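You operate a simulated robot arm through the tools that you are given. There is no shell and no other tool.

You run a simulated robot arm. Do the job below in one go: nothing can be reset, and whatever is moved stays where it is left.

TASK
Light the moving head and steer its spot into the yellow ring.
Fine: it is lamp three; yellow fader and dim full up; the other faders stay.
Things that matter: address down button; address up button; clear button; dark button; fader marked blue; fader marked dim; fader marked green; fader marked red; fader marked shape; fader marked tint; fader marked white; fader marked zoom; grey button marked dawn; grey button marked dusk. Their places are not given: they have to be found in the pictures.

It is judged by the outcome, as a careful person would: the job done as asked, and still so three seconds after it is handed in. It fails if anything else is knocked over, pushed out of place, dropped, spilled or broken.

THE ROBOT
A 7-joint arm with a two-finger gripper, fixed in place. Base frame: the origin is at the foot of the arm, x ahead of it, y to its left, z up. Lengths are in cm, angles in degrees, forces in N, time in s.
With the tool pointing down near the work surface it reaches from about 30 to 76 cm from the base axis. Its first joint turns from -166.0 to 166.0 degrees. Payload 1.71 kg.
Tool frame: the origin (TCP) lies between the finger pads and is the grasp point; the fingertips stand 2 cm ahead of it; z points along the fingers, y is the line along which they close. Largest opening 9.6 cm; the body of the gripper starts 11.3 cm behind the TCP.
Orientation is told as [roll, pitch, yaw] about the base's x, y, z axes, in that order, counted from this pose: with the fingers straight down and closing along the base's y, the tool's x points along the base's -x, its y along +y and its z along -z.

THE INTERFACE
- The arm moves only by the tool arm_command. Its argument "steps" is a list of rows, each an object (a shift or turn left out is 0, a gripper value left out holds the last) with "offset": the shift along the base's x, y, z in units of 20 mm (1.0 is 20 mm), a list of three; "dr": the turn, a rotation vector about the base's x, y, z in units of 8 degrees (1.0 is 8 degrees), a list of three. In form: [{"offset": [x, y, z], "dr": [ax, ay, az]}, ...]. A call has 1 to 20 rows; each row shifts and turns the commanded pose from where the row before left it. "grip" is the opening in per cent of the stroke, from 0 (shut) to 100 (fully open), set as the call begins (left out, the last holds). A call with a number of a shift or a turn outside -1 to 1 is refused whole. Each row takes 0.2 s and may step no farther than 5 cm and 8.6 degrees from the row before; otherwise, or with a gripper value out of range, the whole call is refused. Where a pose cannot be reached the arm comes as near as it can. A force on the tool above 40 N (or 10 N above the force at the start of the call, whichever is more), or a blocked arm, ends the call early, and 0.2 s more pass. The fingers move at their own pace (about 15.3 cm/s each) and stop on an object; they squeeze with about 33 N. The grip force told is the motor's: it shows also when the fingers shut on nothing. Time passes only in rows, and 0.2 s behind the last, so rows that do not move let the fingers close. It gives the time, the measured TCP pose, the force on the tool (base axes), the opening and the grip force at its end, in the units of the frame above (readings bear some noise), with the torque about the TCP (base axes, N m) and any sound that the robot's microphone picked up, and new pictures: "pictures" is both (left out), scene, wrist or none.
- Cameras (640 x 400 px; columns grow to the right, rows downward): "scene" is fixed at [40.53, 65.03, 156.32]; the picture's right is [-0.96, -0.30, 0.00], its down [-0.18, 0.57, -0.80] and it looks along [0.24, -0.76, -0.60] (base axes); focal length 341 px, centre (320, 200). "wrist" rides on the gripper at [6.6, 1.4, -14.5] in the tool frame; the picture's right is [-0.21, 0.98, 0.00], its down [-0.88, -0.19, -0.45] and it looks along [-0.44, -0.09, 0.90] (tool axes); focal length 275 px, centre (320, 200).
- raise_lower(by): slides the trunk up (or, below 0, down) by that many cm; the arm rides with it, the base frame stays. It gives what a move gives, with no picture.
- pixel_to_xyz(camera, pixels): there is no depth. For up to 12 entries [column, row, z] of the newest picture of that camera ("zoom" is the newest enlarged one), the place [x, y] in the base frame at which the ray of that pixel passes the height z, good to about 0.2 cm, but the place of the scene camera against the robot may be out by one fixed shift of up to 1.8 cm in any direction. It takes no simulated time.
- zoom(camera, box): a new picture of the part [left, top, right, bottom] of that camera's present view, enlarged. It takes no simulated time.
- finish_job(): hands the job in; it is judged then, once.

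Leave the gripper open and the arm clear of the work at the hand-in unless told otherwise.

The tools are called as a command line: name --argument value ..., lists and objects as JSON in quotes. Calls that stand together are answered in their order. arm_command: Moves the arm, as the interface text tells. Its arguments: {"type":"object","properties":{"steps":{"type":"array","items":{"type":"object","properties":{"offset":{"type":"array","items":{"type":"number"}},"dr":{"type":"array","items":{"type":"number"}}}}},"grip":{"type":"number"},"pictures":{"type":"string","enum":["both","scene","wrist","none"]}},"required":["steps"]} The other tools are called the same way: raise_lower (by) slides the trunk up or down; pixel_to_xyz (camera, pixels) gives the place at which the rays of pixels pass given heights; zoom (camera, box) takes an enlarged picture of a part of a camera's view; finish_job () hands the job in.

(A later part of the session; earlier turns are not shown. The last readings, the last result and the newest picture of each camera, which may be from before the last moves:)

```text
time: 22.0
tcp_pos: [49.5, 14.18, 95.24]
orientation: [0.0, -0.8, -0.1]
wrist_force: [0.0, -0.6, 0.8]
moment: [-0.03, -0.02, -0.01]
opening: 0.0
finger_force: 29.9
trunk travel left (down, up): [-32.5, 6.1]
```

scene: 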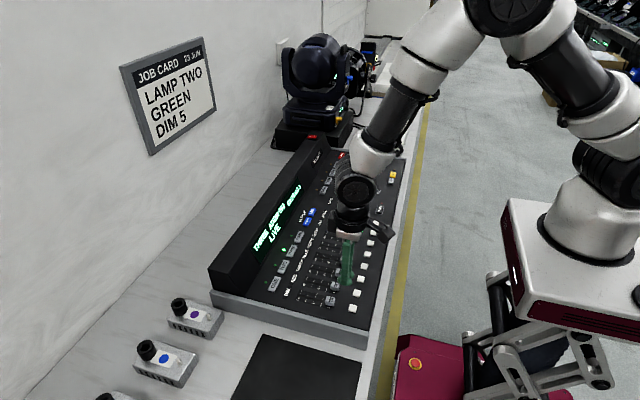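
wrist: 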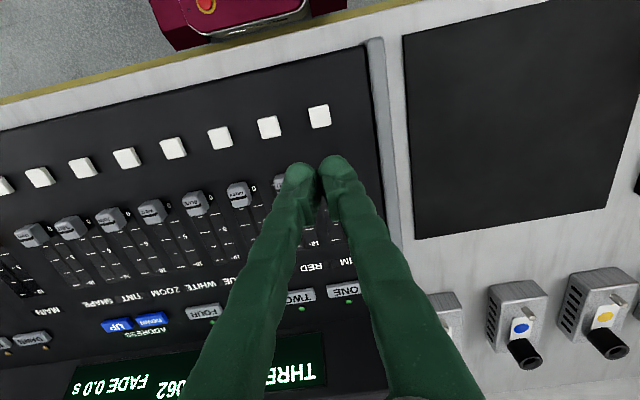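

The closed tips are at (318,165), the DIM white button at (320,116). A quick check of its place.

pixel_to_xyz --camera "wrist" --pixels '[[320, 116, 85], [320, 129, 84], [269, 127, 85], [237, 196, 86], [237, 208, 85], [318, 165, 93.3]]'

zoom --camera "wrist" --box '[180, 80, 400, 260]'

```text
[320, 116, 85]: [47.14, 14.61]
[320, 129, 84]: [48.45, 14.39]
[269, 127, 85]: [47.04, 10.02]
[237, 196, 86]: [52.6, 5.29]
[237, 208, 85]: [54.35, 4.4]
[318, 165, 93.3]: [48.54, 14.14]
```

```text
2.22 times, centred on (290, 170) of wrist
```

zoom: 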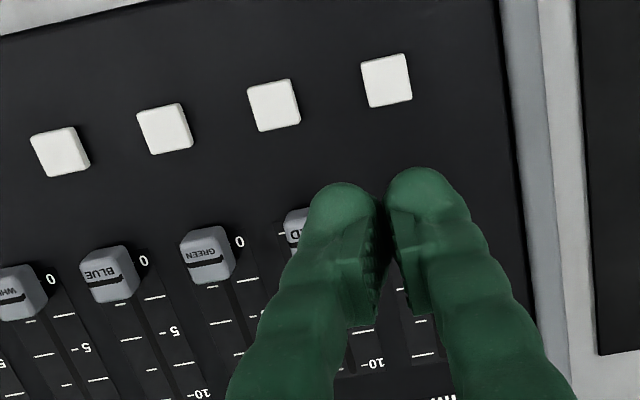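

Comparing views, DIM's line is at y≈14.45 and the panel at z≈83.7. I'll shift +0.5 x, +0.25 y and descend until the tips are about 0.9 cm above the panel, between the white button and the cap.

arm_command --steps '[{"offset": [0.25, 0.13, -0.5]}, {"offset": [0, 0, -1]}, {"offset": [0, 0, -1]}, {"offset": [0, 0, -1]}, {"offset": [0, 0, -0.5]}, {"offset": [0, 0, -0.25]}, {"offset": [0, 0, 0]}]'

```text
time: 23.6
tcp_pos: [50.18, 14.53, 86.63]
orientation: [0.0, -0.8, 0.1]
wrist_force: [0.1, -0.3, 0.0]
moment: [0.02, -0.01, 0.0]
opening: 0.0
finger_force: 28.9
trunk travel left (down, up): [-32.5, 6.1]
```

scene: 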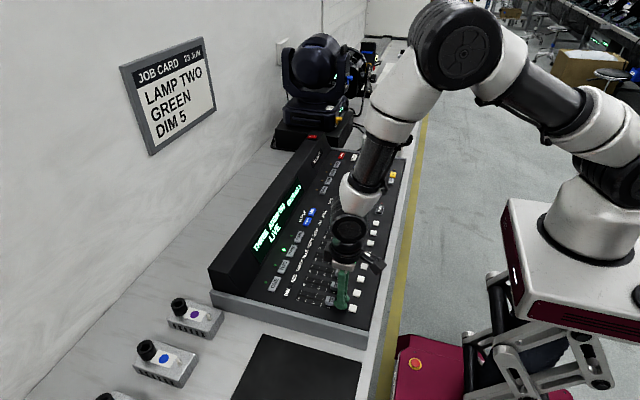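
wrist: 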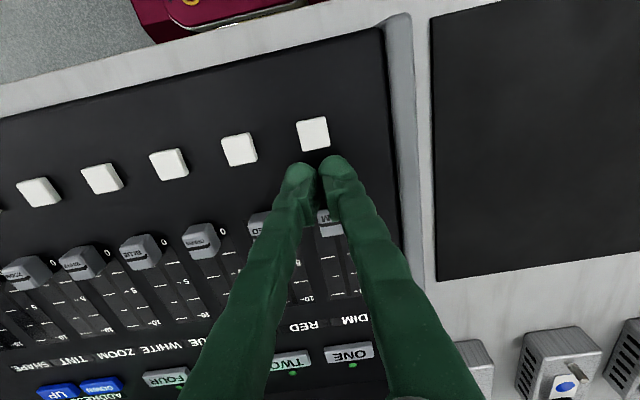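

The tips are down between the white button (313,135) and the DIM cap (330,221), no contact. Check the cap's place once more before pushing.

pixel_to_xyz --camera "wrist" --pixels '[[330, 221, 85.5], [313, 135, 84.4], [201, 240, 85.5], [320, 165, 84.6]]'

zoom --camera "wrist" --box '[220, 100, 420, 320]'

```text
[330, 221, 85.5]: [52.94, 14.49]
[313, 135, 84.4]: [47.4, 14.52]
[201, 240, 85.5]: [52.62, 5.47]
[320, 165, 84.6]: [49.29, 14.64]
```

```text
1.82 times, centred on (320, 210) of wrist
```

zoom: 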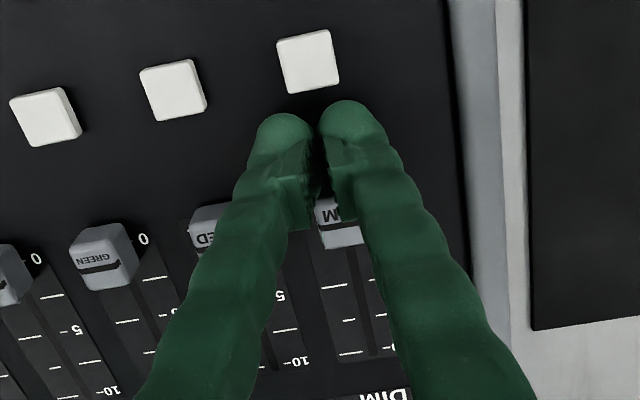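

Aligned (cap y=14.49, fingers y=14.5). I'll push it toward +x: 7.2 cm first.

arm_command --steps '[{"offset": [0.4, 0, 0]}, {"offset": [0.4, 0, 0]}, {"offset": [0.4, 0, 0]}, {"offset": [0.4, 0, 0]}, {"offset": [0.4, 0, 0]}, {"offset": [0.4, 0, 0]}, {"offset": [0.4, 0, 0]}, {"offset": [0.4, 0, 0]}, {"offset": [0.4, 0, 0]}]'

```text
time: 25.6
tcp_pos: [57.46, 14.51, 86.65]
orientation: [0.1, -0.8, 0.0]
wrist_force: [-0.8, -0.1, -0.2]
moment: [0.01, -0.02, -0.01]
opening: 0.0
finger_force: 29.7
trunk travel left (down, up): [-32.5, 6.1]
```

scene: 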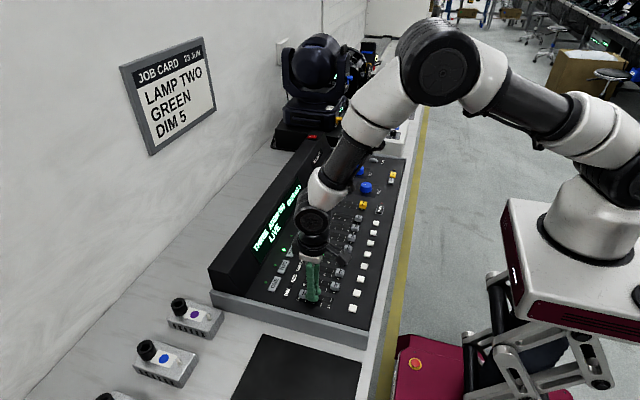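
wrist: 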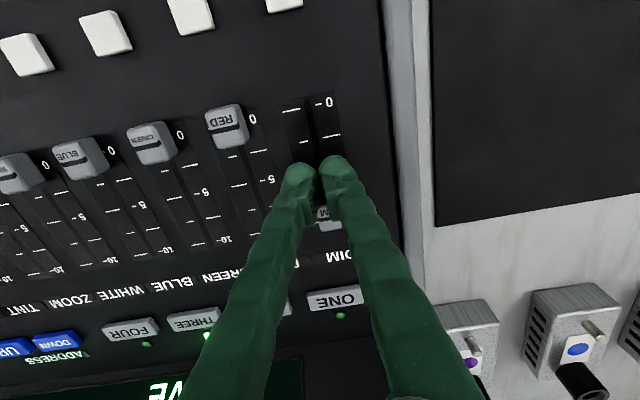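

The DIM cap is sliding (now near (330,218)). I'll push on in small 2 mm rows until the end stop shows as a force.

arm_command --steps '[{"offset": [0.1, 0, 0]}, {"offset": [0.1, 0, 0]}, {"offset": [0.1, 0, 0]}, {"offset": [0.1, 0, 0]}, {"offset": [0.1, 0, 0]}, {"offset": [0.1, 0, 0]}, {"offset": [0.1, 0, 0]}]'

```text
time: 27.2
tcp_pos: [58.73, 14.56, 86.56]
orientation: [0.0, -0.6, -0.1]
wrist_force: [-4.0, -0.8, 1.2]
moment: [-0.02, 0.0, -0.01]
opening: 0.62
finger_force: 29.6
trunk travel left (down, up): [-32.5, 6.1]
```

scene: 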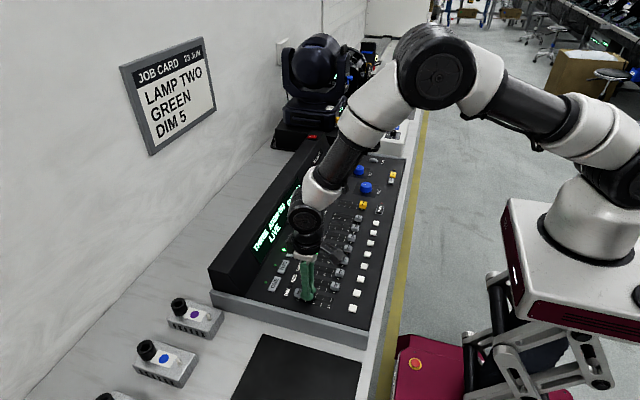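
wrist: 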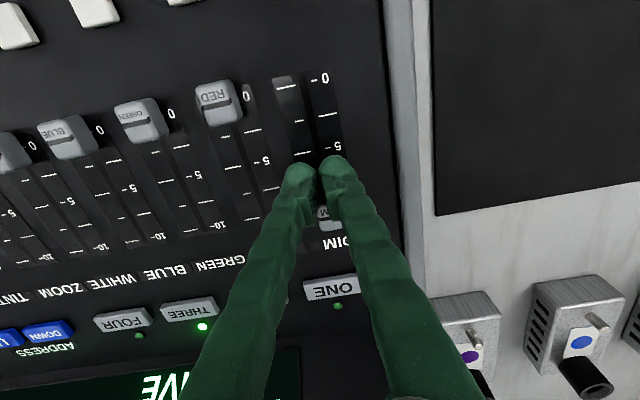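

Force rose to 4 N. A few more 1 mm rows to confirm the stop.

arm_command --steps '[{"offset": [0.05, 0, 0]}, {"offset": [0.05, 0, 0]}, {"offset": [0.05, 0, 0]}, {"offset": [0.05, 0, 0]}, {"offset": [0, 0, 0]}]' --pictures "wrist"

```text
time: 28.4
tcp_pos: [58.99, 14.44, 86.73]
orientation: [-0.1, -0.6, -0.1]
wrist_force: [-12.4, -0.7, -4.3]
moment: [0.02, 0.26, -0.06]
opening: 0.58
finger_force: 29.1
trunk travel left (down, up): [-32.5, 6.1]
```

wrist: 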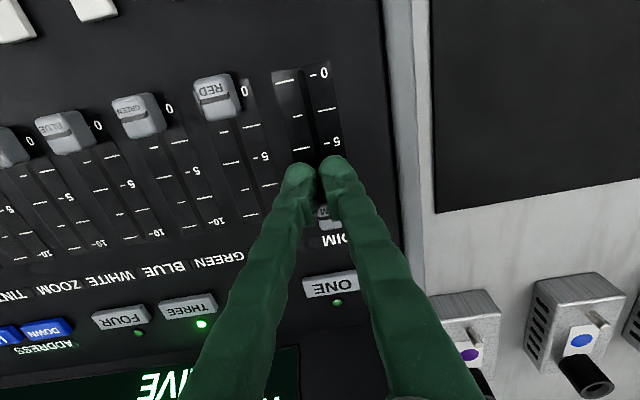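

12 N with no further travel: DIM is at its stop. Back off 1.4 cm, lift 8 cm, and look at it.

arm_command --steps '[{"offset": [-0.35, 0, 0]}, {"offset": [-0.35, 0, 0]}, {"offset": [-0.2, 0, 1]}, {"offset": [-0.5, 0, 1]}, {"offset": [-1, -0.5, 1]}, {"offset": [-1, -1, 1]}, {"offset": [-0.5, -1, 0]}, {"offset": [0, -1, 0]}, {"offset": [0, -1, 0]}]'

zoom --camera "wrist" --box '[320, 60, 560, 330]'

```text
time: 30.4
tcp_pos: [51.18, 5.51, 94.62]
orientation: [0.1, -0.8, -0.1]
wrist_force: [0.2, -0.2, 0.8]
moment: [0.03, 0.06, 0.03]
opening: 0.0
finger_force: 29.4
trunk travel left (down, up): [-32.5, 6.1]
```

scene: 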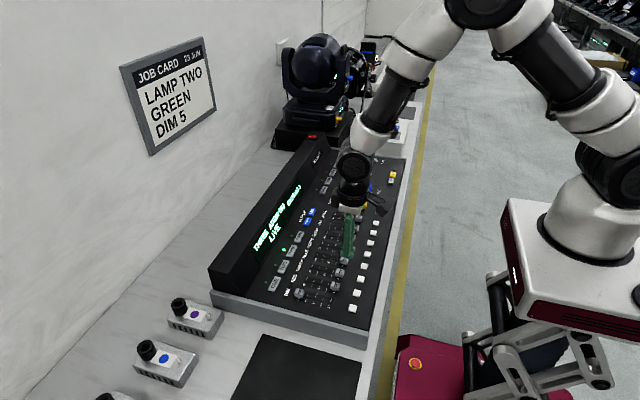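
wrist: 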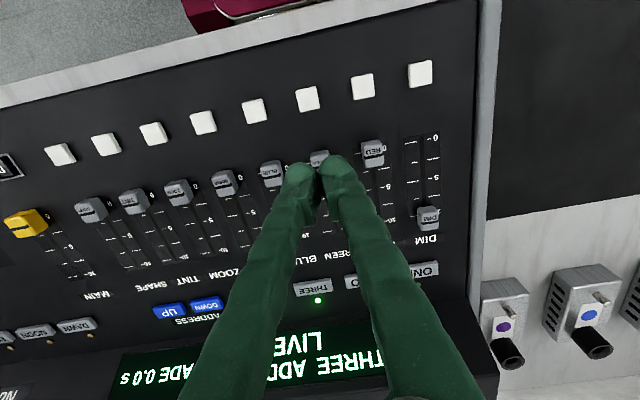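

```text
1.48 times, centred on (440, 195) of wrist
```

zoom: 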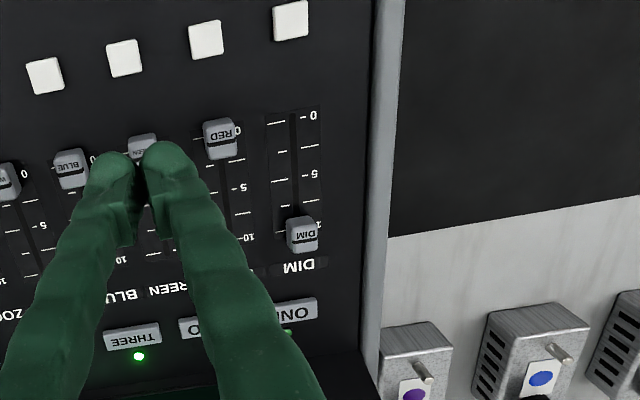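

DIM stands at 10; the other caps are unmoved. Next, MAIN (yellow cap at wrist (27,222), y≈-25.5): travel at this height to x≈49.8, y≈-25.5.

arm_command --steps '[{"offset": [-0.3, -1, 0]}, {"offset": [-0.3, -1, 0]}, {"offset": [0, -1, 0]}, {"offset": [0, -1, 0]}, {"offset": [0, -1, 0]}, {"offset": [0, -1, 0]}, {"offset": [0, -1, 0]}, {"offset": [0, -1, 0]}, {"offset": [0, -1, 0]}, {"offset": [0, -1, 0]}, {"offset": [0, -1, 0]}, {"offset": [0, -1, 0]}, {"offset": [0, -1, 0]}, {"offset": [0, -1, 0]}, {"offset": [0, -1, 0]}, {"offset": [0, -0.5, 0]}, {"offset": [0, 0, 0]}]'

```text
time: 34.0
tcp_pos: [50.22, -25.51, 94.57]
orientation: [-0.1, -0.9, -0.1]
wrist_force: [-0.6, 0.2, 0.1]
moment: [-0.01, -0.01, 0.0]
opening: 0.0
finger_force: 29.8
trunk travel left (down, up): [-32.5, 6.1]
```

scene: 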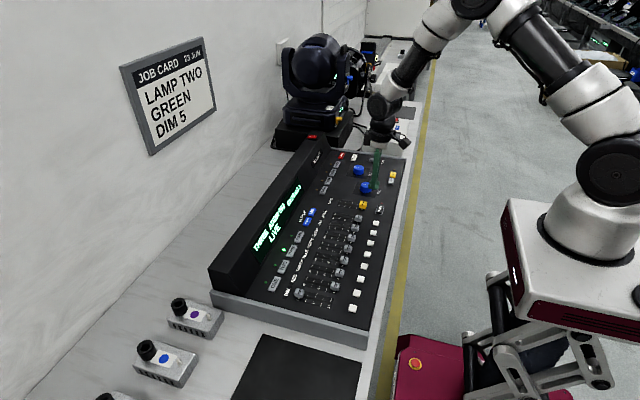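
wrist: 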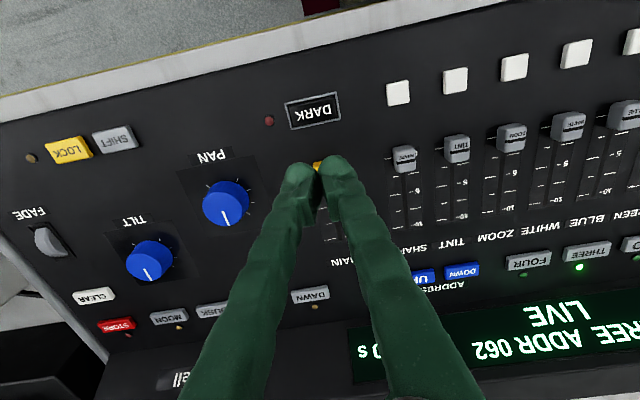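

Above the MAIN lane. DARK is at wrist (312,111), a bit of the yellow cap shows at (318,165). Check places, and read PAN (226,202) and TILT (149,260) at the same time.

pixel_to_xyz --camera "wrist" --pixels '[[312, 111, 84.5], [317, 128, 84], [310, 93, 84], [318, 165, 86], [398, 93, 84.4], [404, 158, 85.5], [226, 202, 86], [149, 260, 86], [226, 188, 86], [149, 246, 86]]'

zoom --camera "wrist" --box '[60, 80, 380, 300]'

```text
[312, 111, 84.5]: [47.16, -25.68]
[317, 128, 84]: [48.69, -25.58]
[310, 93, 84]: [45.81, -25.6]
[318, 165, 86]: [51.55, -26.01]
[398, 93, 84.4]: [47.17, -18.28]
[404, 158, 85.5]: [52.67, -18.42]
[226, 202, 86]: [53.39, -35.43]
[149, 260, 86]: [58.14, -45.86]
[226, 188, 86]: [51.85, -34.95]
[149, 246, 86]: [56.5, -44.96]
```

```text
1.82 times, centred on (220, 190) of wrist
```

zoom: 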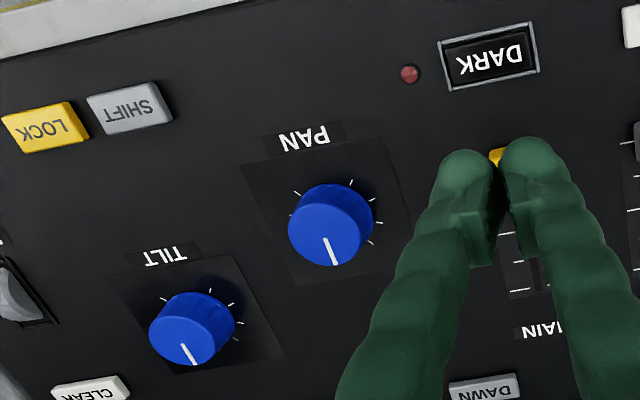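

DARK's bezel ends at x≈48.7 and the yellow cap starts about x≈51.6, so x≈50.2 fits. Descend 7.8 cm there, slowly at the end.

arm_command --steps '[{"offset": [0, -0.04, -1]}, {"offset": [0, 0, -1]}, {"offset": [0, 0, -0.75]}, {"offset": [0, 0, -0.4]}, {"offset": [0, 0, -0.3]}, {"offset": [0, 0, -0.2]}, {"offset": [0, 0, -0.2]}, {"offset": [0, 0, 0]}]'

zoom --camera "wrist" --box '[220, 60, 420, 260]'

```text
time: 35.8
tcp_pos: [50.09, -25.55, 87.02]
orientation: [0.0, -0.7, 0.0]
wrist_force: [0.9, 0.3, 0.4]
moment: [0.01, -0.05, 0.02]
opening: 0.01
finger_force: 29.5
trunk travel left (down, up): [-32.5, 6.1]
```

scene: 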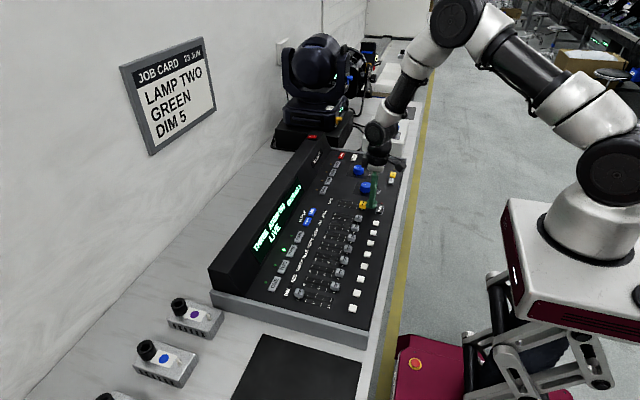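
wrist: 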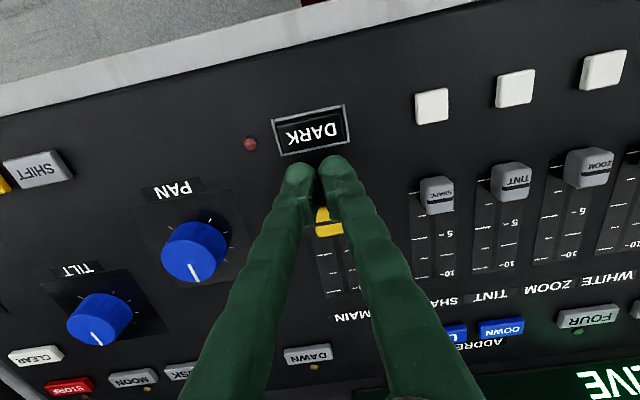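

```text
2.00 times, centred on (320, 160) of wrist
```

zoom: 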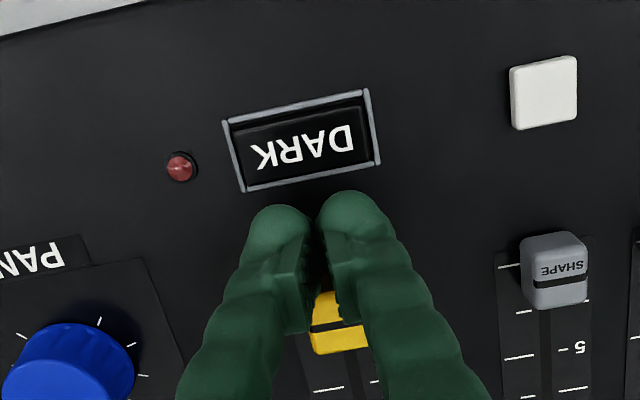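

Tips are down behind the yellow cap, clear of DARK. Push toward +x: 7.2 cm, then 2 mm rows.

arm_command --steps '[{"offset": [0.2, 0, -0.1]}, {"offset": [0.4, 0, 0]}, {"offset": [0.4, 0, 0]}, {"offset": [0.4, 0, 0]}, {"offset": [0.4, 0, 0]}, {"offset": [0.4, 0, 0]}, {"offset": [0.4, 0, 0]}, {"offset": [0.4, 0, 0]}, {"offset": [0.4, 0, 0]}, {"offset": [0.2, 0, 0]}, {"offset": [0.1, 0, 0]}, {"offset": [0.1, 0, 0]}, {"offset": [0.1, 0, 0]}, {"offset": [0.1, 0, 0]}]'

```text
time: 38.8
tcp_pos: [58.26, -25.52, 86.88]
orientation: [0.0, -0.8, -0.1]
wrist_force: [0.1, 0.4, -0.2]
moment: [0.0, 0.0, 0.03]
opening: 0.02
finger_force: 29.3
trunk travel left (down, up): [-32.5, 6.1]
```

scene: 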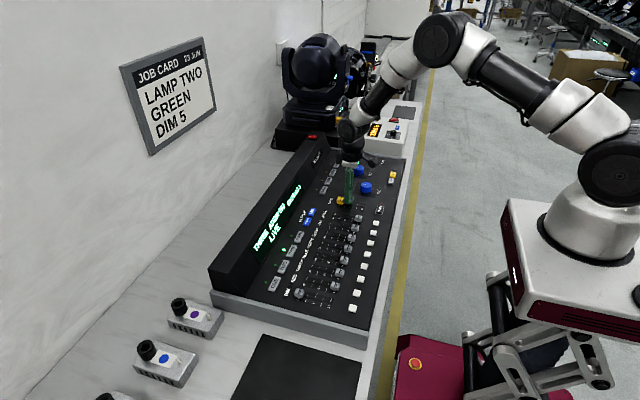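
wrist: 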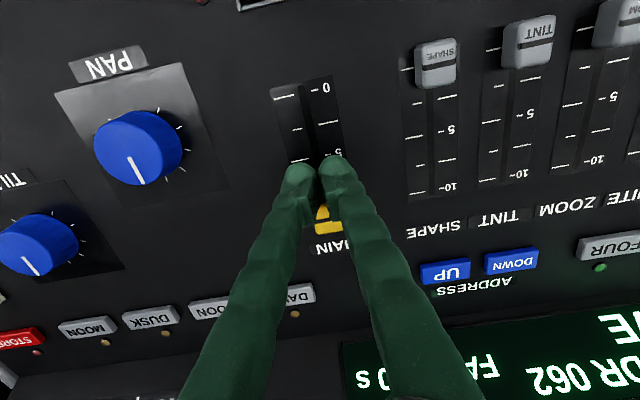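

The cap moves freely; continue in 1–2 mm rows to the stop.

arm_command --steps '[{"offset": [0.1, 0, 0]}, {"offset": [0.1, 0, 0]}, {"offset": [0.1, 0, 0]}, {"offset": [0.05, 0, 0]}, {"offset": [0.05, 0, 0]}, {"offset": [0, 0, 0]}]'

```text
time: 40.2
tcp_pos: [58.86, -25.57, 86.72]
orientation: [0.1, -0.8, -0.2]
wrist_force: [-10.6, -0.3, 2.1]
moment: [-0.02, 0.08, 0.02]
opening: 0.59
finger_force: 29.6
trunk travel left (down, up): [-32.5, 6.1]
```

scene: 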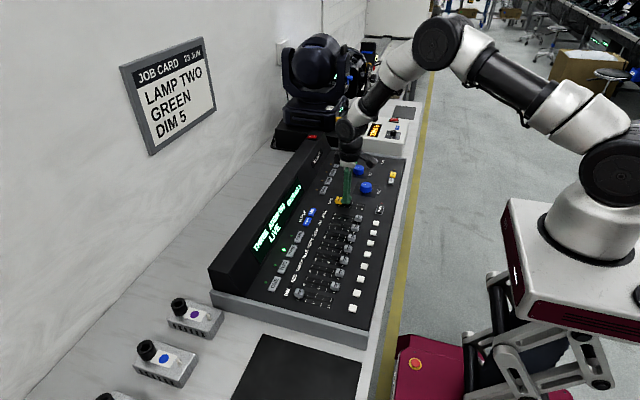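
wrist: 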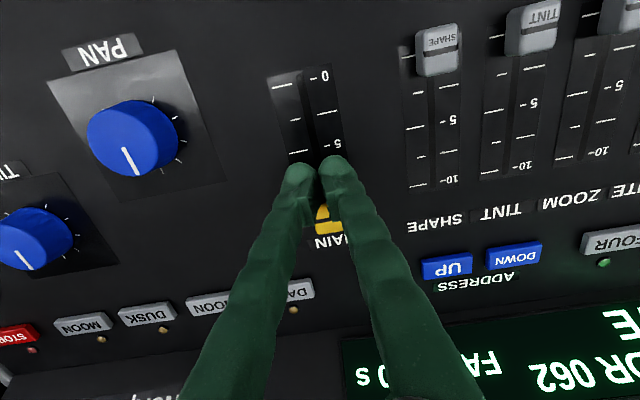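

MAIN is at its stop (10.6 N, same end x as DIM). Back off, lift, and move to the viewing place; then turn to look at the far wall for a spot.

arm_command --steps '[{"offset": [-0.35, 0, 0]}, {"offset": [-0.35, 0, 0]}, {"offset": [-0.2, 0, 1]}, {"offset": [-0.5, 0, 1]}, {"offset": [-1, 0, 1]}, {"offset": [-1, 0, 1]}, {"offset": [-1, 0, 1]}, {"offset": [-1, 0, 1]}, {"offset": [-1, 0, 1]}, {"offset": [-1, 0, 1]}, {"offset": [-1, 0, 1]}, {"offset": [-1, 0, 1]}, {"offset": [-0.5, 0, 1]}, {"offset": [0, 0, 1]}, {"offset": [0, 0, 1]}]'

```text
time: 43.4
tcp_pos: [39.03, -25.54, 112.95]
orientation: [-0.1, -0.8, -0.1]
wrist_force: [0.7, 0.0, -0.6]
moment: [0.01, 0.0, 0.0]
opening: 0.03
finger_force: 29.4
trunk travel left (down, up): [-32.5, 6.1]
```

scene: 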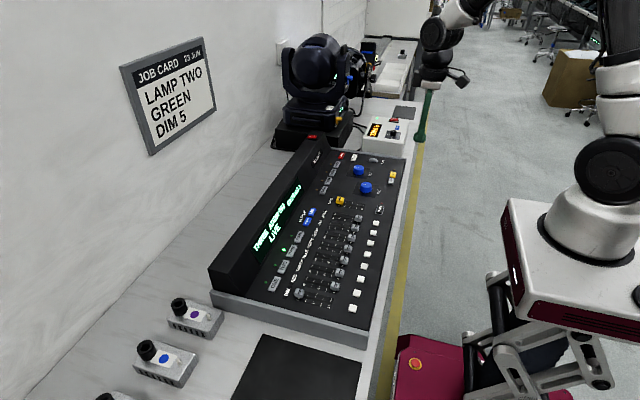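
wrist: 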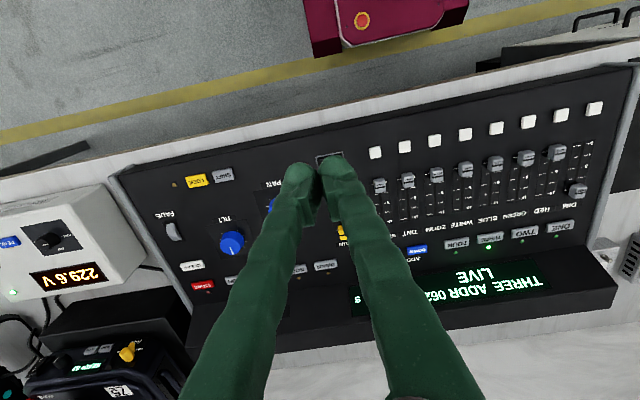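

Both faders read up. I check the scene picture around the head and console, then turn the camera to the far wall (gripper open for view).

arm_command --grip 100 --steps '[{"dr": [-1, 0, 0]}, {"dr": [-1, 0, 0]}, {"dr": [-1, 0, 0]}, {"dr": [-1, 0, 0]}, {"dr": [-1, 0, 0]}, {"dr": [-1, 0, 0]}, {"dr": [-1, 0, 0]}, {"dr": [-1, 0, 0]}, {"dr": [-1, 0, 0]}, {"dr": [-1, 0, 0]}, {"dr": [-1, 0, 0]}]'

zoom --camera "wrist" --box '[200, 60, 400, 260]'

zoom --camera "scene" --box '[250, 0, 430, 130]'

zoom --camera "scene" --box '[230, 140, 410, 320]'

```text
time: 45.8
tcp_pos: [39.15, -25.69, 112.87]
orientation: [-88.1, 0.1, 0.8]
wrist_force: [0.6, -0.3, -0.2]
moment: [0.0, -0.04, -0.04]
opening: 9.6
finger_force: 0.1
trunk travel left (down, up): [-32.5, 6.1]
```

scene: 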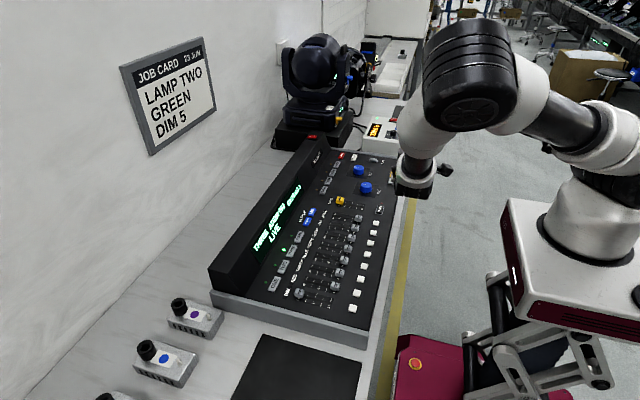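
wrist: 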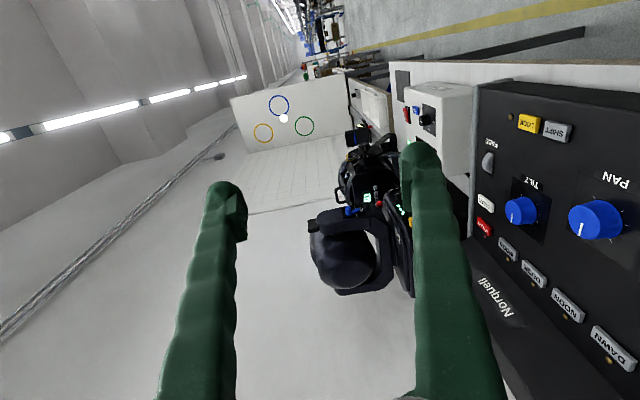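

```text
2.00 times, centred on (300, 160) of wrist
```

zoom: 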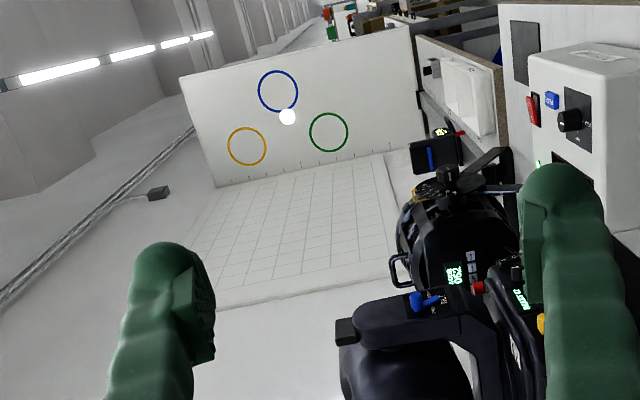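

```text
3.08 times, centred on (340, 65) of scene
```

zoom: 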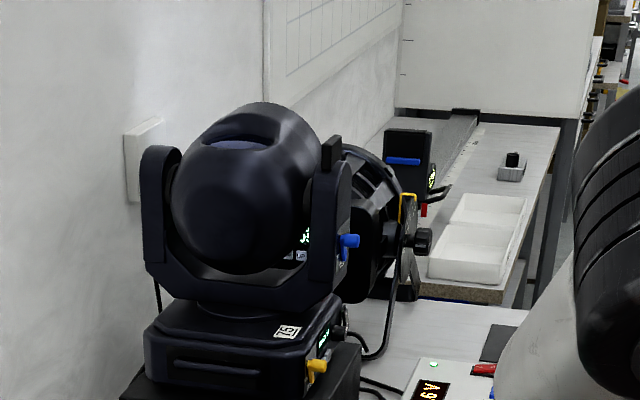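

```text
2.22 times, centred on (320, 230) of scene
```

zoom: 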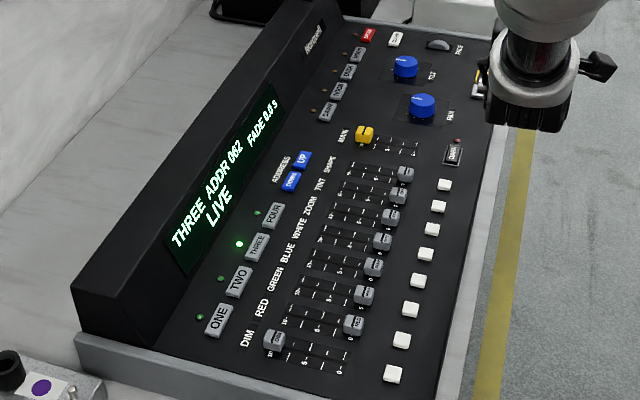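

The head is lit: a white spot is on the far wall at zoom (287,117), between blue and green; the yellow ring is at (246,146). The enlarged pictures seem to reach a little beyond the frame edge, so I'll try to get the far wall from the fixed scene camera with a flat box along its top edge.

zoom --camera "scene" --box '[330, 0, 490, 2]'

zoom --camera "wrist" --box '[230, 80, 330, 160]'

```text
4.00 times, centred on (410, 1) of scene
```

zoom: 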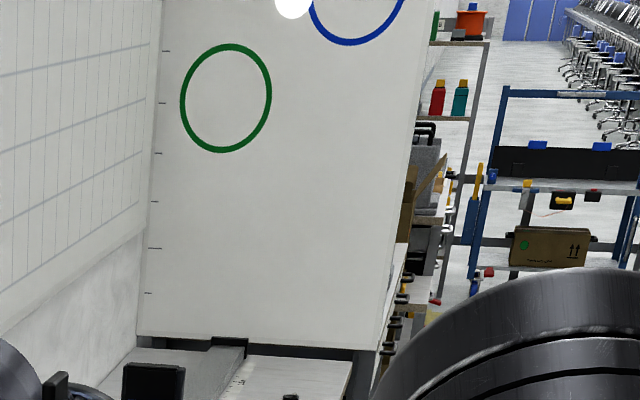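

```text
5.00 times, centred on (280, 120) of wrist
```

zoom: 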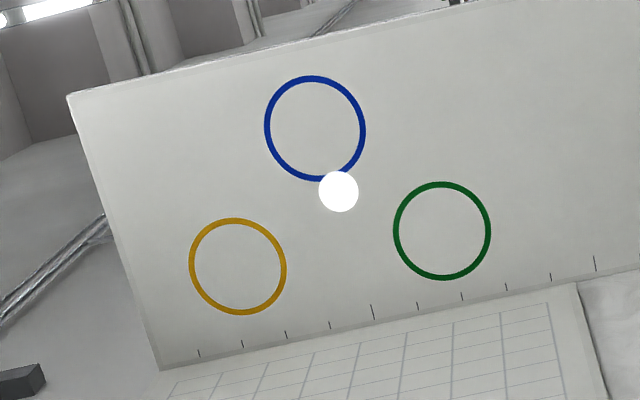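

The scene zoom indeed shows the far wall with the spot (291,3). A wider flat box should bring the yellow ring in too.

zoom --camera "scene" --box '[270, 0, 510, 2]'

zoom --camera "scene" --box '[220, 0, 520, 2]'

```text
2.67 times, centred on (390, 1) of scene
```

zoom: 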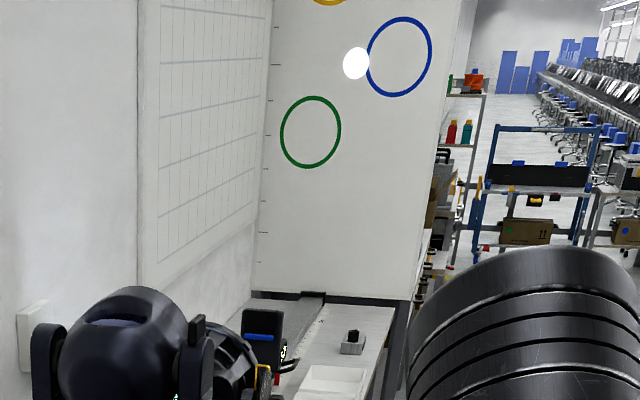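

```text
2.13 times, centred on (370, 1) of scene
```

zoom: 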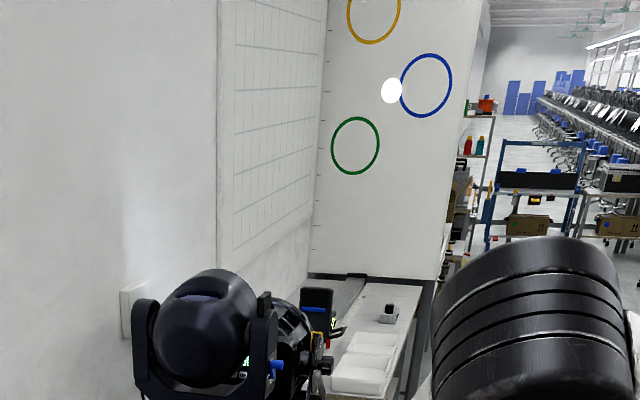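

From both cameras I work out: wall at y≈-341, spot centre about (85, 152 high), yellow ring centre about (96, 177 high), ring radius ≈11.6 cm, spot radius ≈4.5 cm. The head must tilt up ≈5.4° and pan ≈2.5° toward +x. Now turn the tool back down and go over the PAN knob (≈(53.4,-35.2)).

arm_command --grip 70 --steps '[{"dr": [1, 0, 0]}, {"dr": [1, 0, 0]}, {"dr": [1, 0, 0]}, {"dr": [1, 0, 0]}, {"dr": [1, 0, 0]}, {"dr": [1, 0, 0]}, {"dr": [1, 0, 0]}, {"dr": [1, 0, 0]}, {"dr": [1, 0, 0]}, {"dr": [1, 0, 0]}, {"dr": [1, 0, 0]}, {"offset": [1, -0.7, -0.5]}, {"offset": [1, -0.7, -0.5]}, {"offset": [1, -0.7, -0.5]}, {"offset": [1, -0.7, -0.5]}, {"offset": [1, -0.7, -0.5]}, {"offset": [1, -0.7, -0.5]}, {"offset": [1, -0.6, -0.5]}]'

```text
time: 49.6
tcp_pos: [53.36, -35.24, 105.83]
orientation: [0.0, -0.9, 0.0]
wrist_force: [0.4, 0.0, 0.4]
moment: [-0.02, 0.01, 0.0]
opening: 6.72
finger_force: 0.0
trunk travel left (down, up): [-32.5, 6.1]
```

scene: 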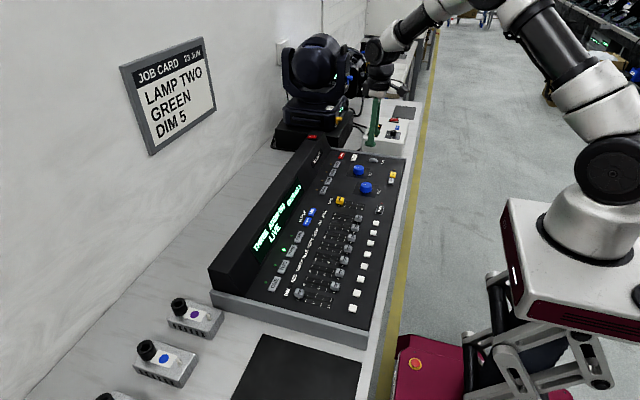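
wrist: 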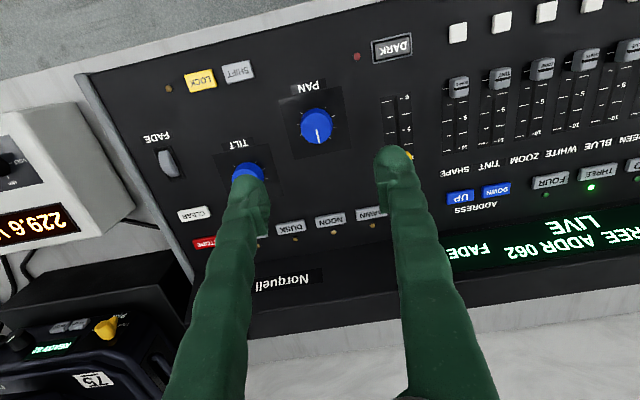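

PAN's knob is right below at wrist (317,127). I'll enlarge it and get its centre at knob-top height.

zoom --camera "wrist" --box '[220, 70, 400, 210]'

pixel_to_xyz --camera "wrist" --pixels '[[317, 125, 86.5], [302, 127, 86], [333, 124, 86], [316, 108, 86.5], [318, 144, 85.5], [248, 172, 86.5], [317, 125, 85.5]]'

```text
2.86 times, centred on (310, 140) of wrist
```

zoom: 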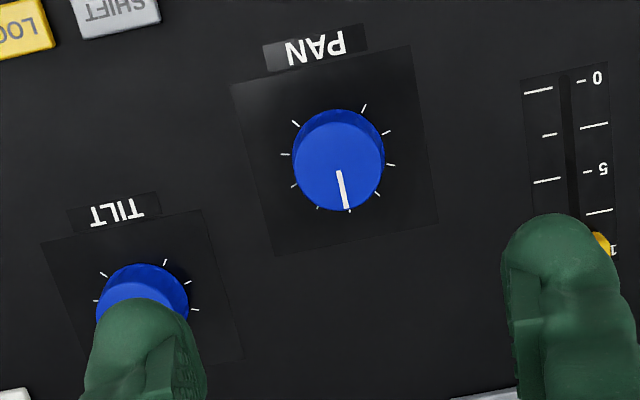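

```text
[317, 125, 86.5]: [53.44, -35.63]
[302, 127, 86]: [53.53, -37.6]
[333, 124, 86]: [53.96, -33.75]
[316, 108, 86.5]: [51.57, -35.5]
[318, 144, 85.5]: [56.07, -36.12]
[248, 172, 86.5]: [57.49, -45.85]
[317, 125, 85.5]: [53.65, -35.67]
```

PAN's knob centre is ≈(53.7,-35.65), diameter ≈4 cm. Shift +0.35/-0.4 and descend with the fingers straddling it (opening 6.7 cm).

arm_command --steps '[{"offset": [0.17, -0.2, -1]}, {"offset": [0, 0, -1]}, {"offset": [0, 0, -1]}, {"offset": [0, 0, -1]}, {"offset": [0, 0, -1]}, {"offset": [0, 0, -1]}, {"offset": [0, 0, -1]}, {"offset": [0, 0, -1]}, {"offset": [0, 0, -0.5]}, {"offset": [0, 0, -0.5]}, {"offset": [0, 0, 0]}]'

```text
time: 52.0
tcp_pos: [53.46, -35.69, 87.67]
orientation: [0.0, -0.7, 0.0]
wrist_force: [0.2, 1.2, -1.0]
moment: [-0.02, -0.01, -0.01]
opening: 6.73
finger_force: 0.0
trunk travel left (down, up): [-32.5, 6.1]
```

scene: 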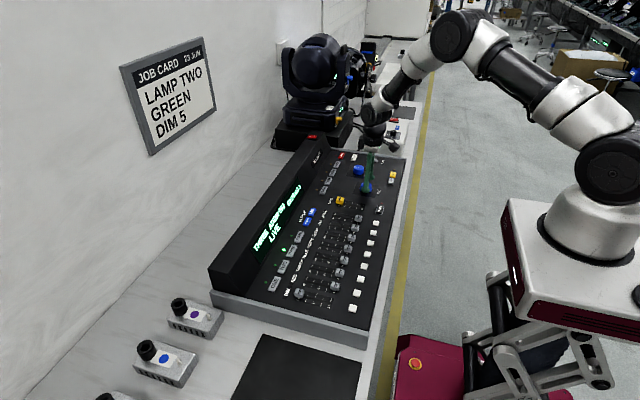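
wrist: 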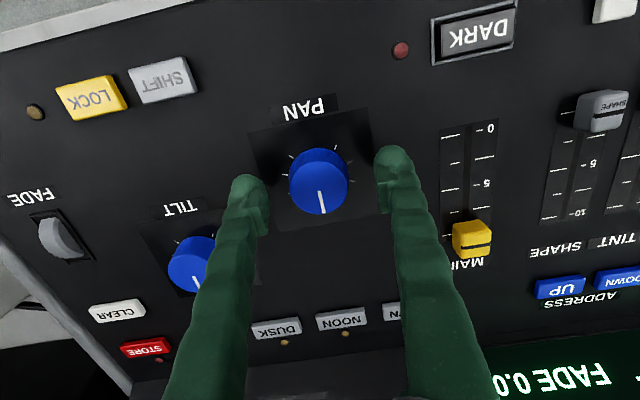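

The knob at (320,184) sits between the fingers. I enlarge for the pointer and centre.

zoom --camera "wrist" --box '[240, 120, 400, 230]'

pixel_to_xyz --camera "wrist" --pixels '[[321, 190, 86], [321, 190, 86.5], [318, 170, 84.2], [191, 263, 86]]'

```text
3.64 times, centred on (320, 175) of wrist
```

zoom: 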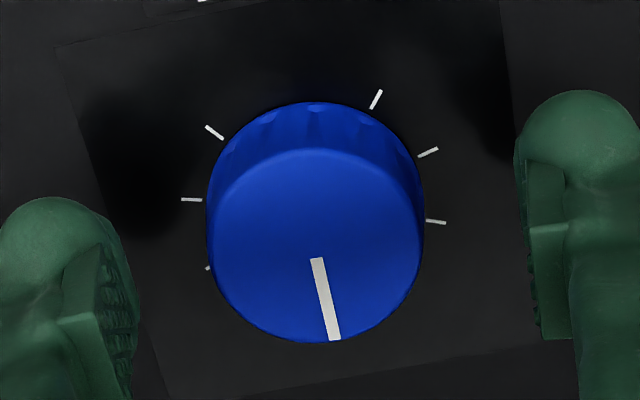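

```text
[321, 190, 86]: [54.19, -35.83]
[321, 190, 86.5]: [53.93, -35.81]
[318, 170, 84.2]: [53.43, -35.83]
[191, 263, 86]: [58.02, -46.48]
```

Knob centre refined to ≈(54.0,-35.8). Shift +0.5 x, -0.1 y, go down 1 cm, then close on the knob.

arm_command --steps '[{"offset": [0.25, -0.05, -0.25]}, {"offset": [0, 0, -0.25]}, {"offset": [0, 0, 0]}]' --pictures "wrist"

arm_command --grip 0 --steps '[{"offset": [0, 0, 0]}, {"offset": [0, 0, 0]}, {"offset": [0, 0, 0]}]'

zoom --camera "scene" --box '[200, 0, 560, 2]'

```text
time: 52.8
tcp_pos: [54.03, -35.7, 86.91]
orientation: [0.0, -0.8, 0.0]
wrist_force: [0.5, -0.3, 0.2]
moment: [0.02, -0.02, 0.0]
opening: 6.72
finger_force: 0.1
trunk travel left (down, up): [-32.5, 6.1]
```

wrist: 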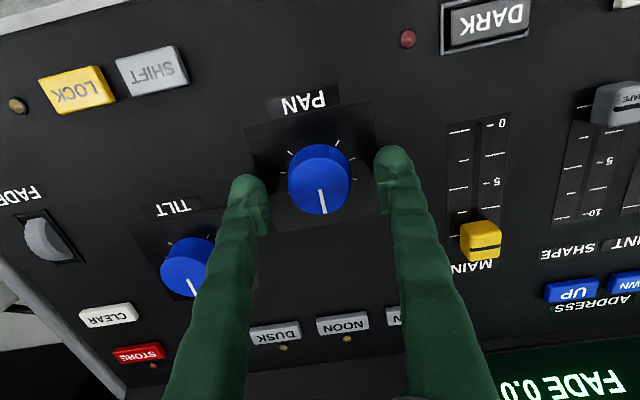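

```text
time: 53.6
tcp_pos: [54.06, -35.85, 86.75]
orientation: [0.0, -0.8, 0.0]
wrist_force: [0.6, -1.7, -1.5]
moment: [-0.03, 0.02, -0.01]
opening: 3.84
finger_force: 35.2
trunk travel left (down, up): [-32.5, 6.1]
```

scene: 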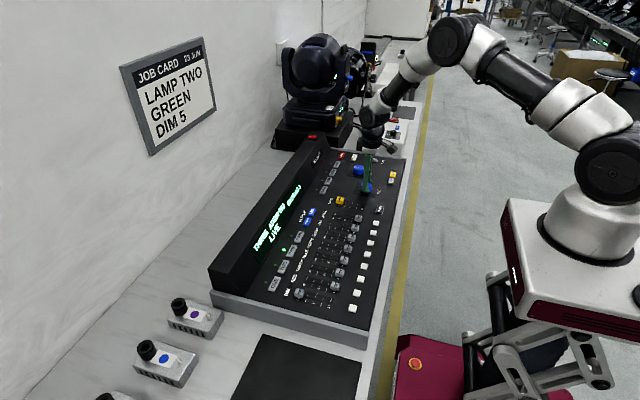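
wrist: 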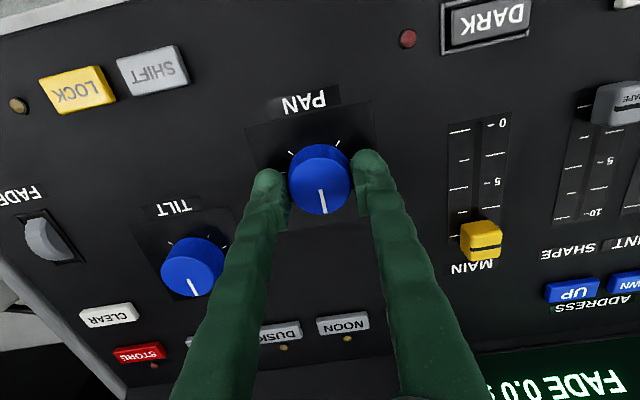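

```text
1.78 times, centred on (380, 1) of scene
```

zoom: 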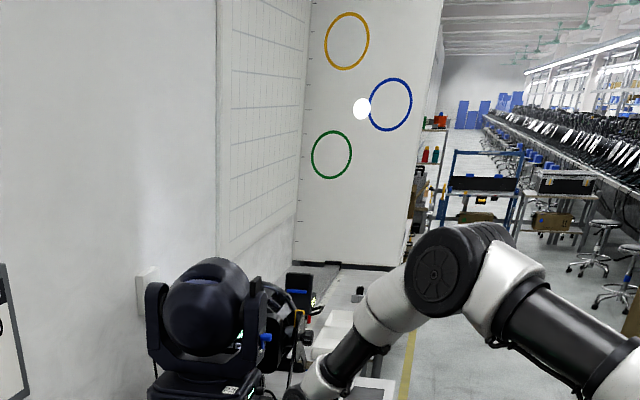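

The knob is held (opening 3.84 cm), and the flat scene zoom shows spot (362,108) and the yellow ring centre (347,41) together. Try +8° (counter-clockwise from above) on PAN and look.

arm_command --steps '[{"dr": [0, 0, 0.5]}, {"dr": [0, 0, 0.5]}, {"dr": [0, 0, 0]}]' --pictures "both"

zoom --camera "scene" --box '[200, 0, 560, 2]'

```text
time: 54.4
tcp_pos: [54.02, -35.89, 86.84]
orientation: [-0.2, -0.9, 8.0]
wrist_force: [1.8, -2.9, 2.3]
moment: [-0.04, 0.17, 0.04]
opening: 3.86
finger_force: 35.0
trunk travel left (down, up): [-32.5, 6.1]
```

scene: 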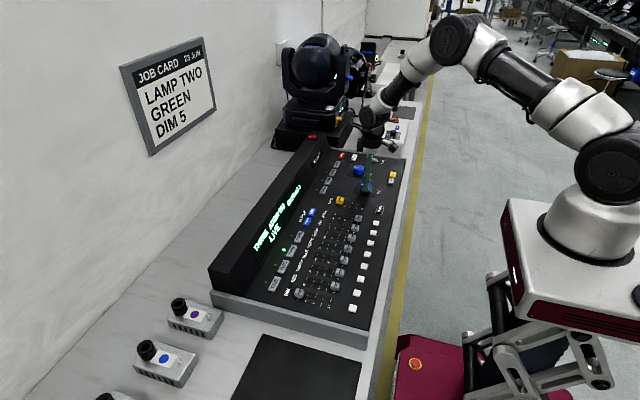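
wrist: 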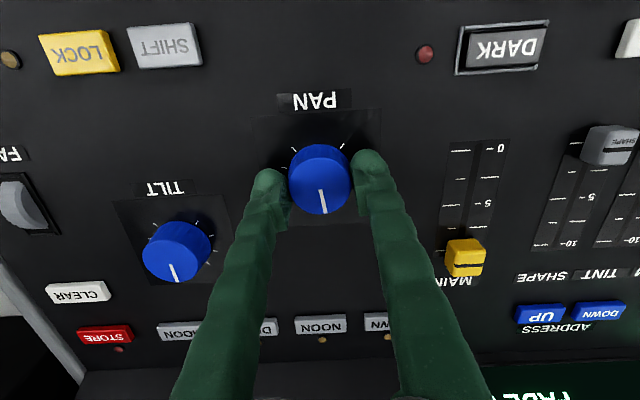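

```text
1.78 times, centred on (380, 1) of scene
```

zoom: 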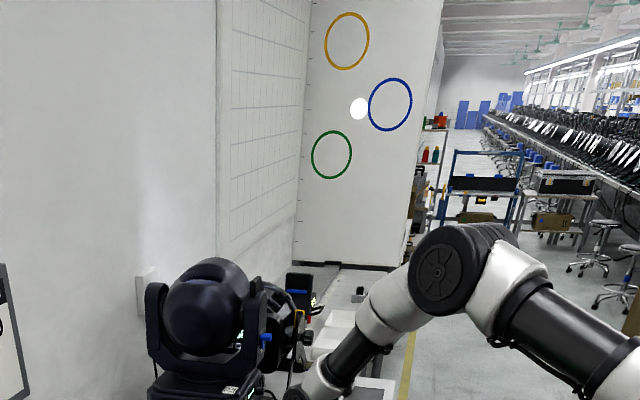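

The spot moved left (toward +x) by about 3 px: right direction. I'll try a tighter zoom with a box above the frame's top edge for finer measuring.

zoom --camera "scene" --box '[340, -110, 460, -35]'

zoom --camera "scene" --box '[350, 0, 450, 2]'

```text
refused: -110 is not a number from 0 to 400
```

```text
6.40 times, centred on (400, 1) of scene
```

zoom: 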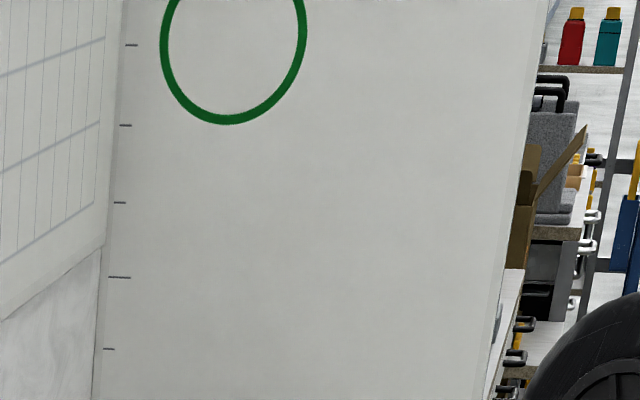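

I'll use the 2.13x flat box for measuring. Another +24° on PAN, then measure.

arm_command --steps '[{"dr": [0, 0, 0.5]}, {"dr": [0, 0, 0.5]}, {"dr": [0, 0, 0.5]}, {"dr": [0, 0, 0.5]}, {"dr": [0, 0, 0.5]}, {"dr": [0, 0, 0.5]}, {"dr": [0, 0, 0]}]' --pictures "both"

zoom --camera "scene" --box '[220, 0, 520, 2]'

```text
time: 56.0
tcp_pos: [53.94, -35.77, 86.83]
orientation: [0.0, -0.8, 32.0]
wrist_force: [1.2, -9.4, 7.4]
moment: [-0.12, 0.03, -0.01]
opening: 3.86
finger_force: 34.8
trunk travel left (down, up): [-32.5, 6.1]
```

scene: 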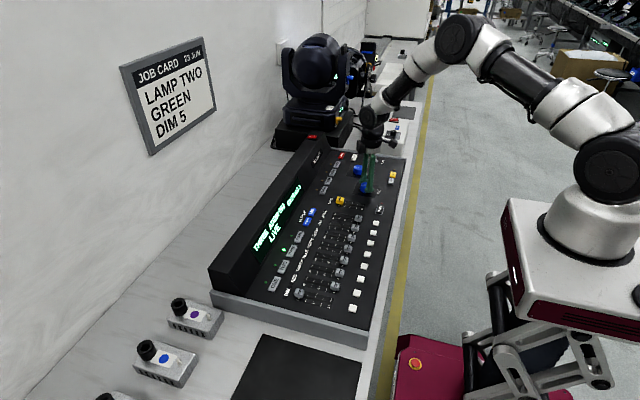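
wrist: 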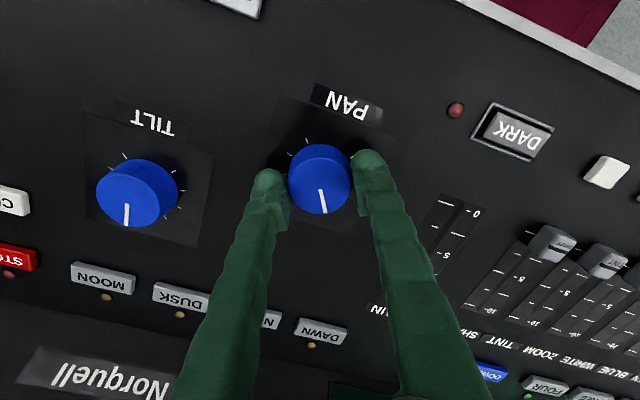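

```text
2.13 times, centred on (370, 1) of scene
```

zoom: 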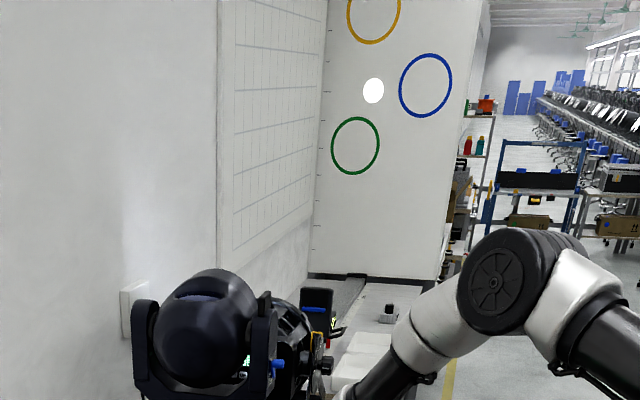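

32° of knob moved the spot 18 px left in the 2.13x zoom ((391,90) → (373,91)). Directly below the yellow ring's centre corresponds to about column 367 at this height, so another ≈11°.

arm_command --steps '[{"dr": [0, 0, 0.5]}, {"dr": [0, 0, 0.5]}, {"dr": [0, 0, 0.38]}, {"dr": [0, 0, 0]}]' --pictures "none"

zoom --camera "scene" --box '[220, 0, 520, 2]'

```text
time: 57.0
tcp_pos: [54.01, -35.72, 86.96]
orientation: [0.0, -0.7, 43.0]
wrist_force: [-0.8, -11.9, 10.9]
moment: [-0.25, 0.11, 0.02]
opening: 3.82
finger_force: 34.8
trunk travel left (down, up): [-32.5, 6.1]
```

```text
2.13 times, centred on (370, 1) of scene
```

zoom: 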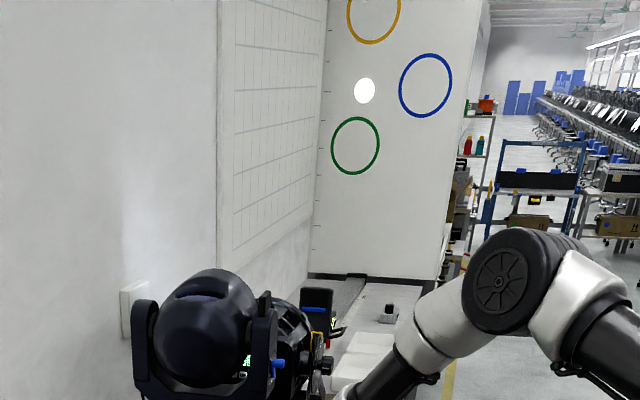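

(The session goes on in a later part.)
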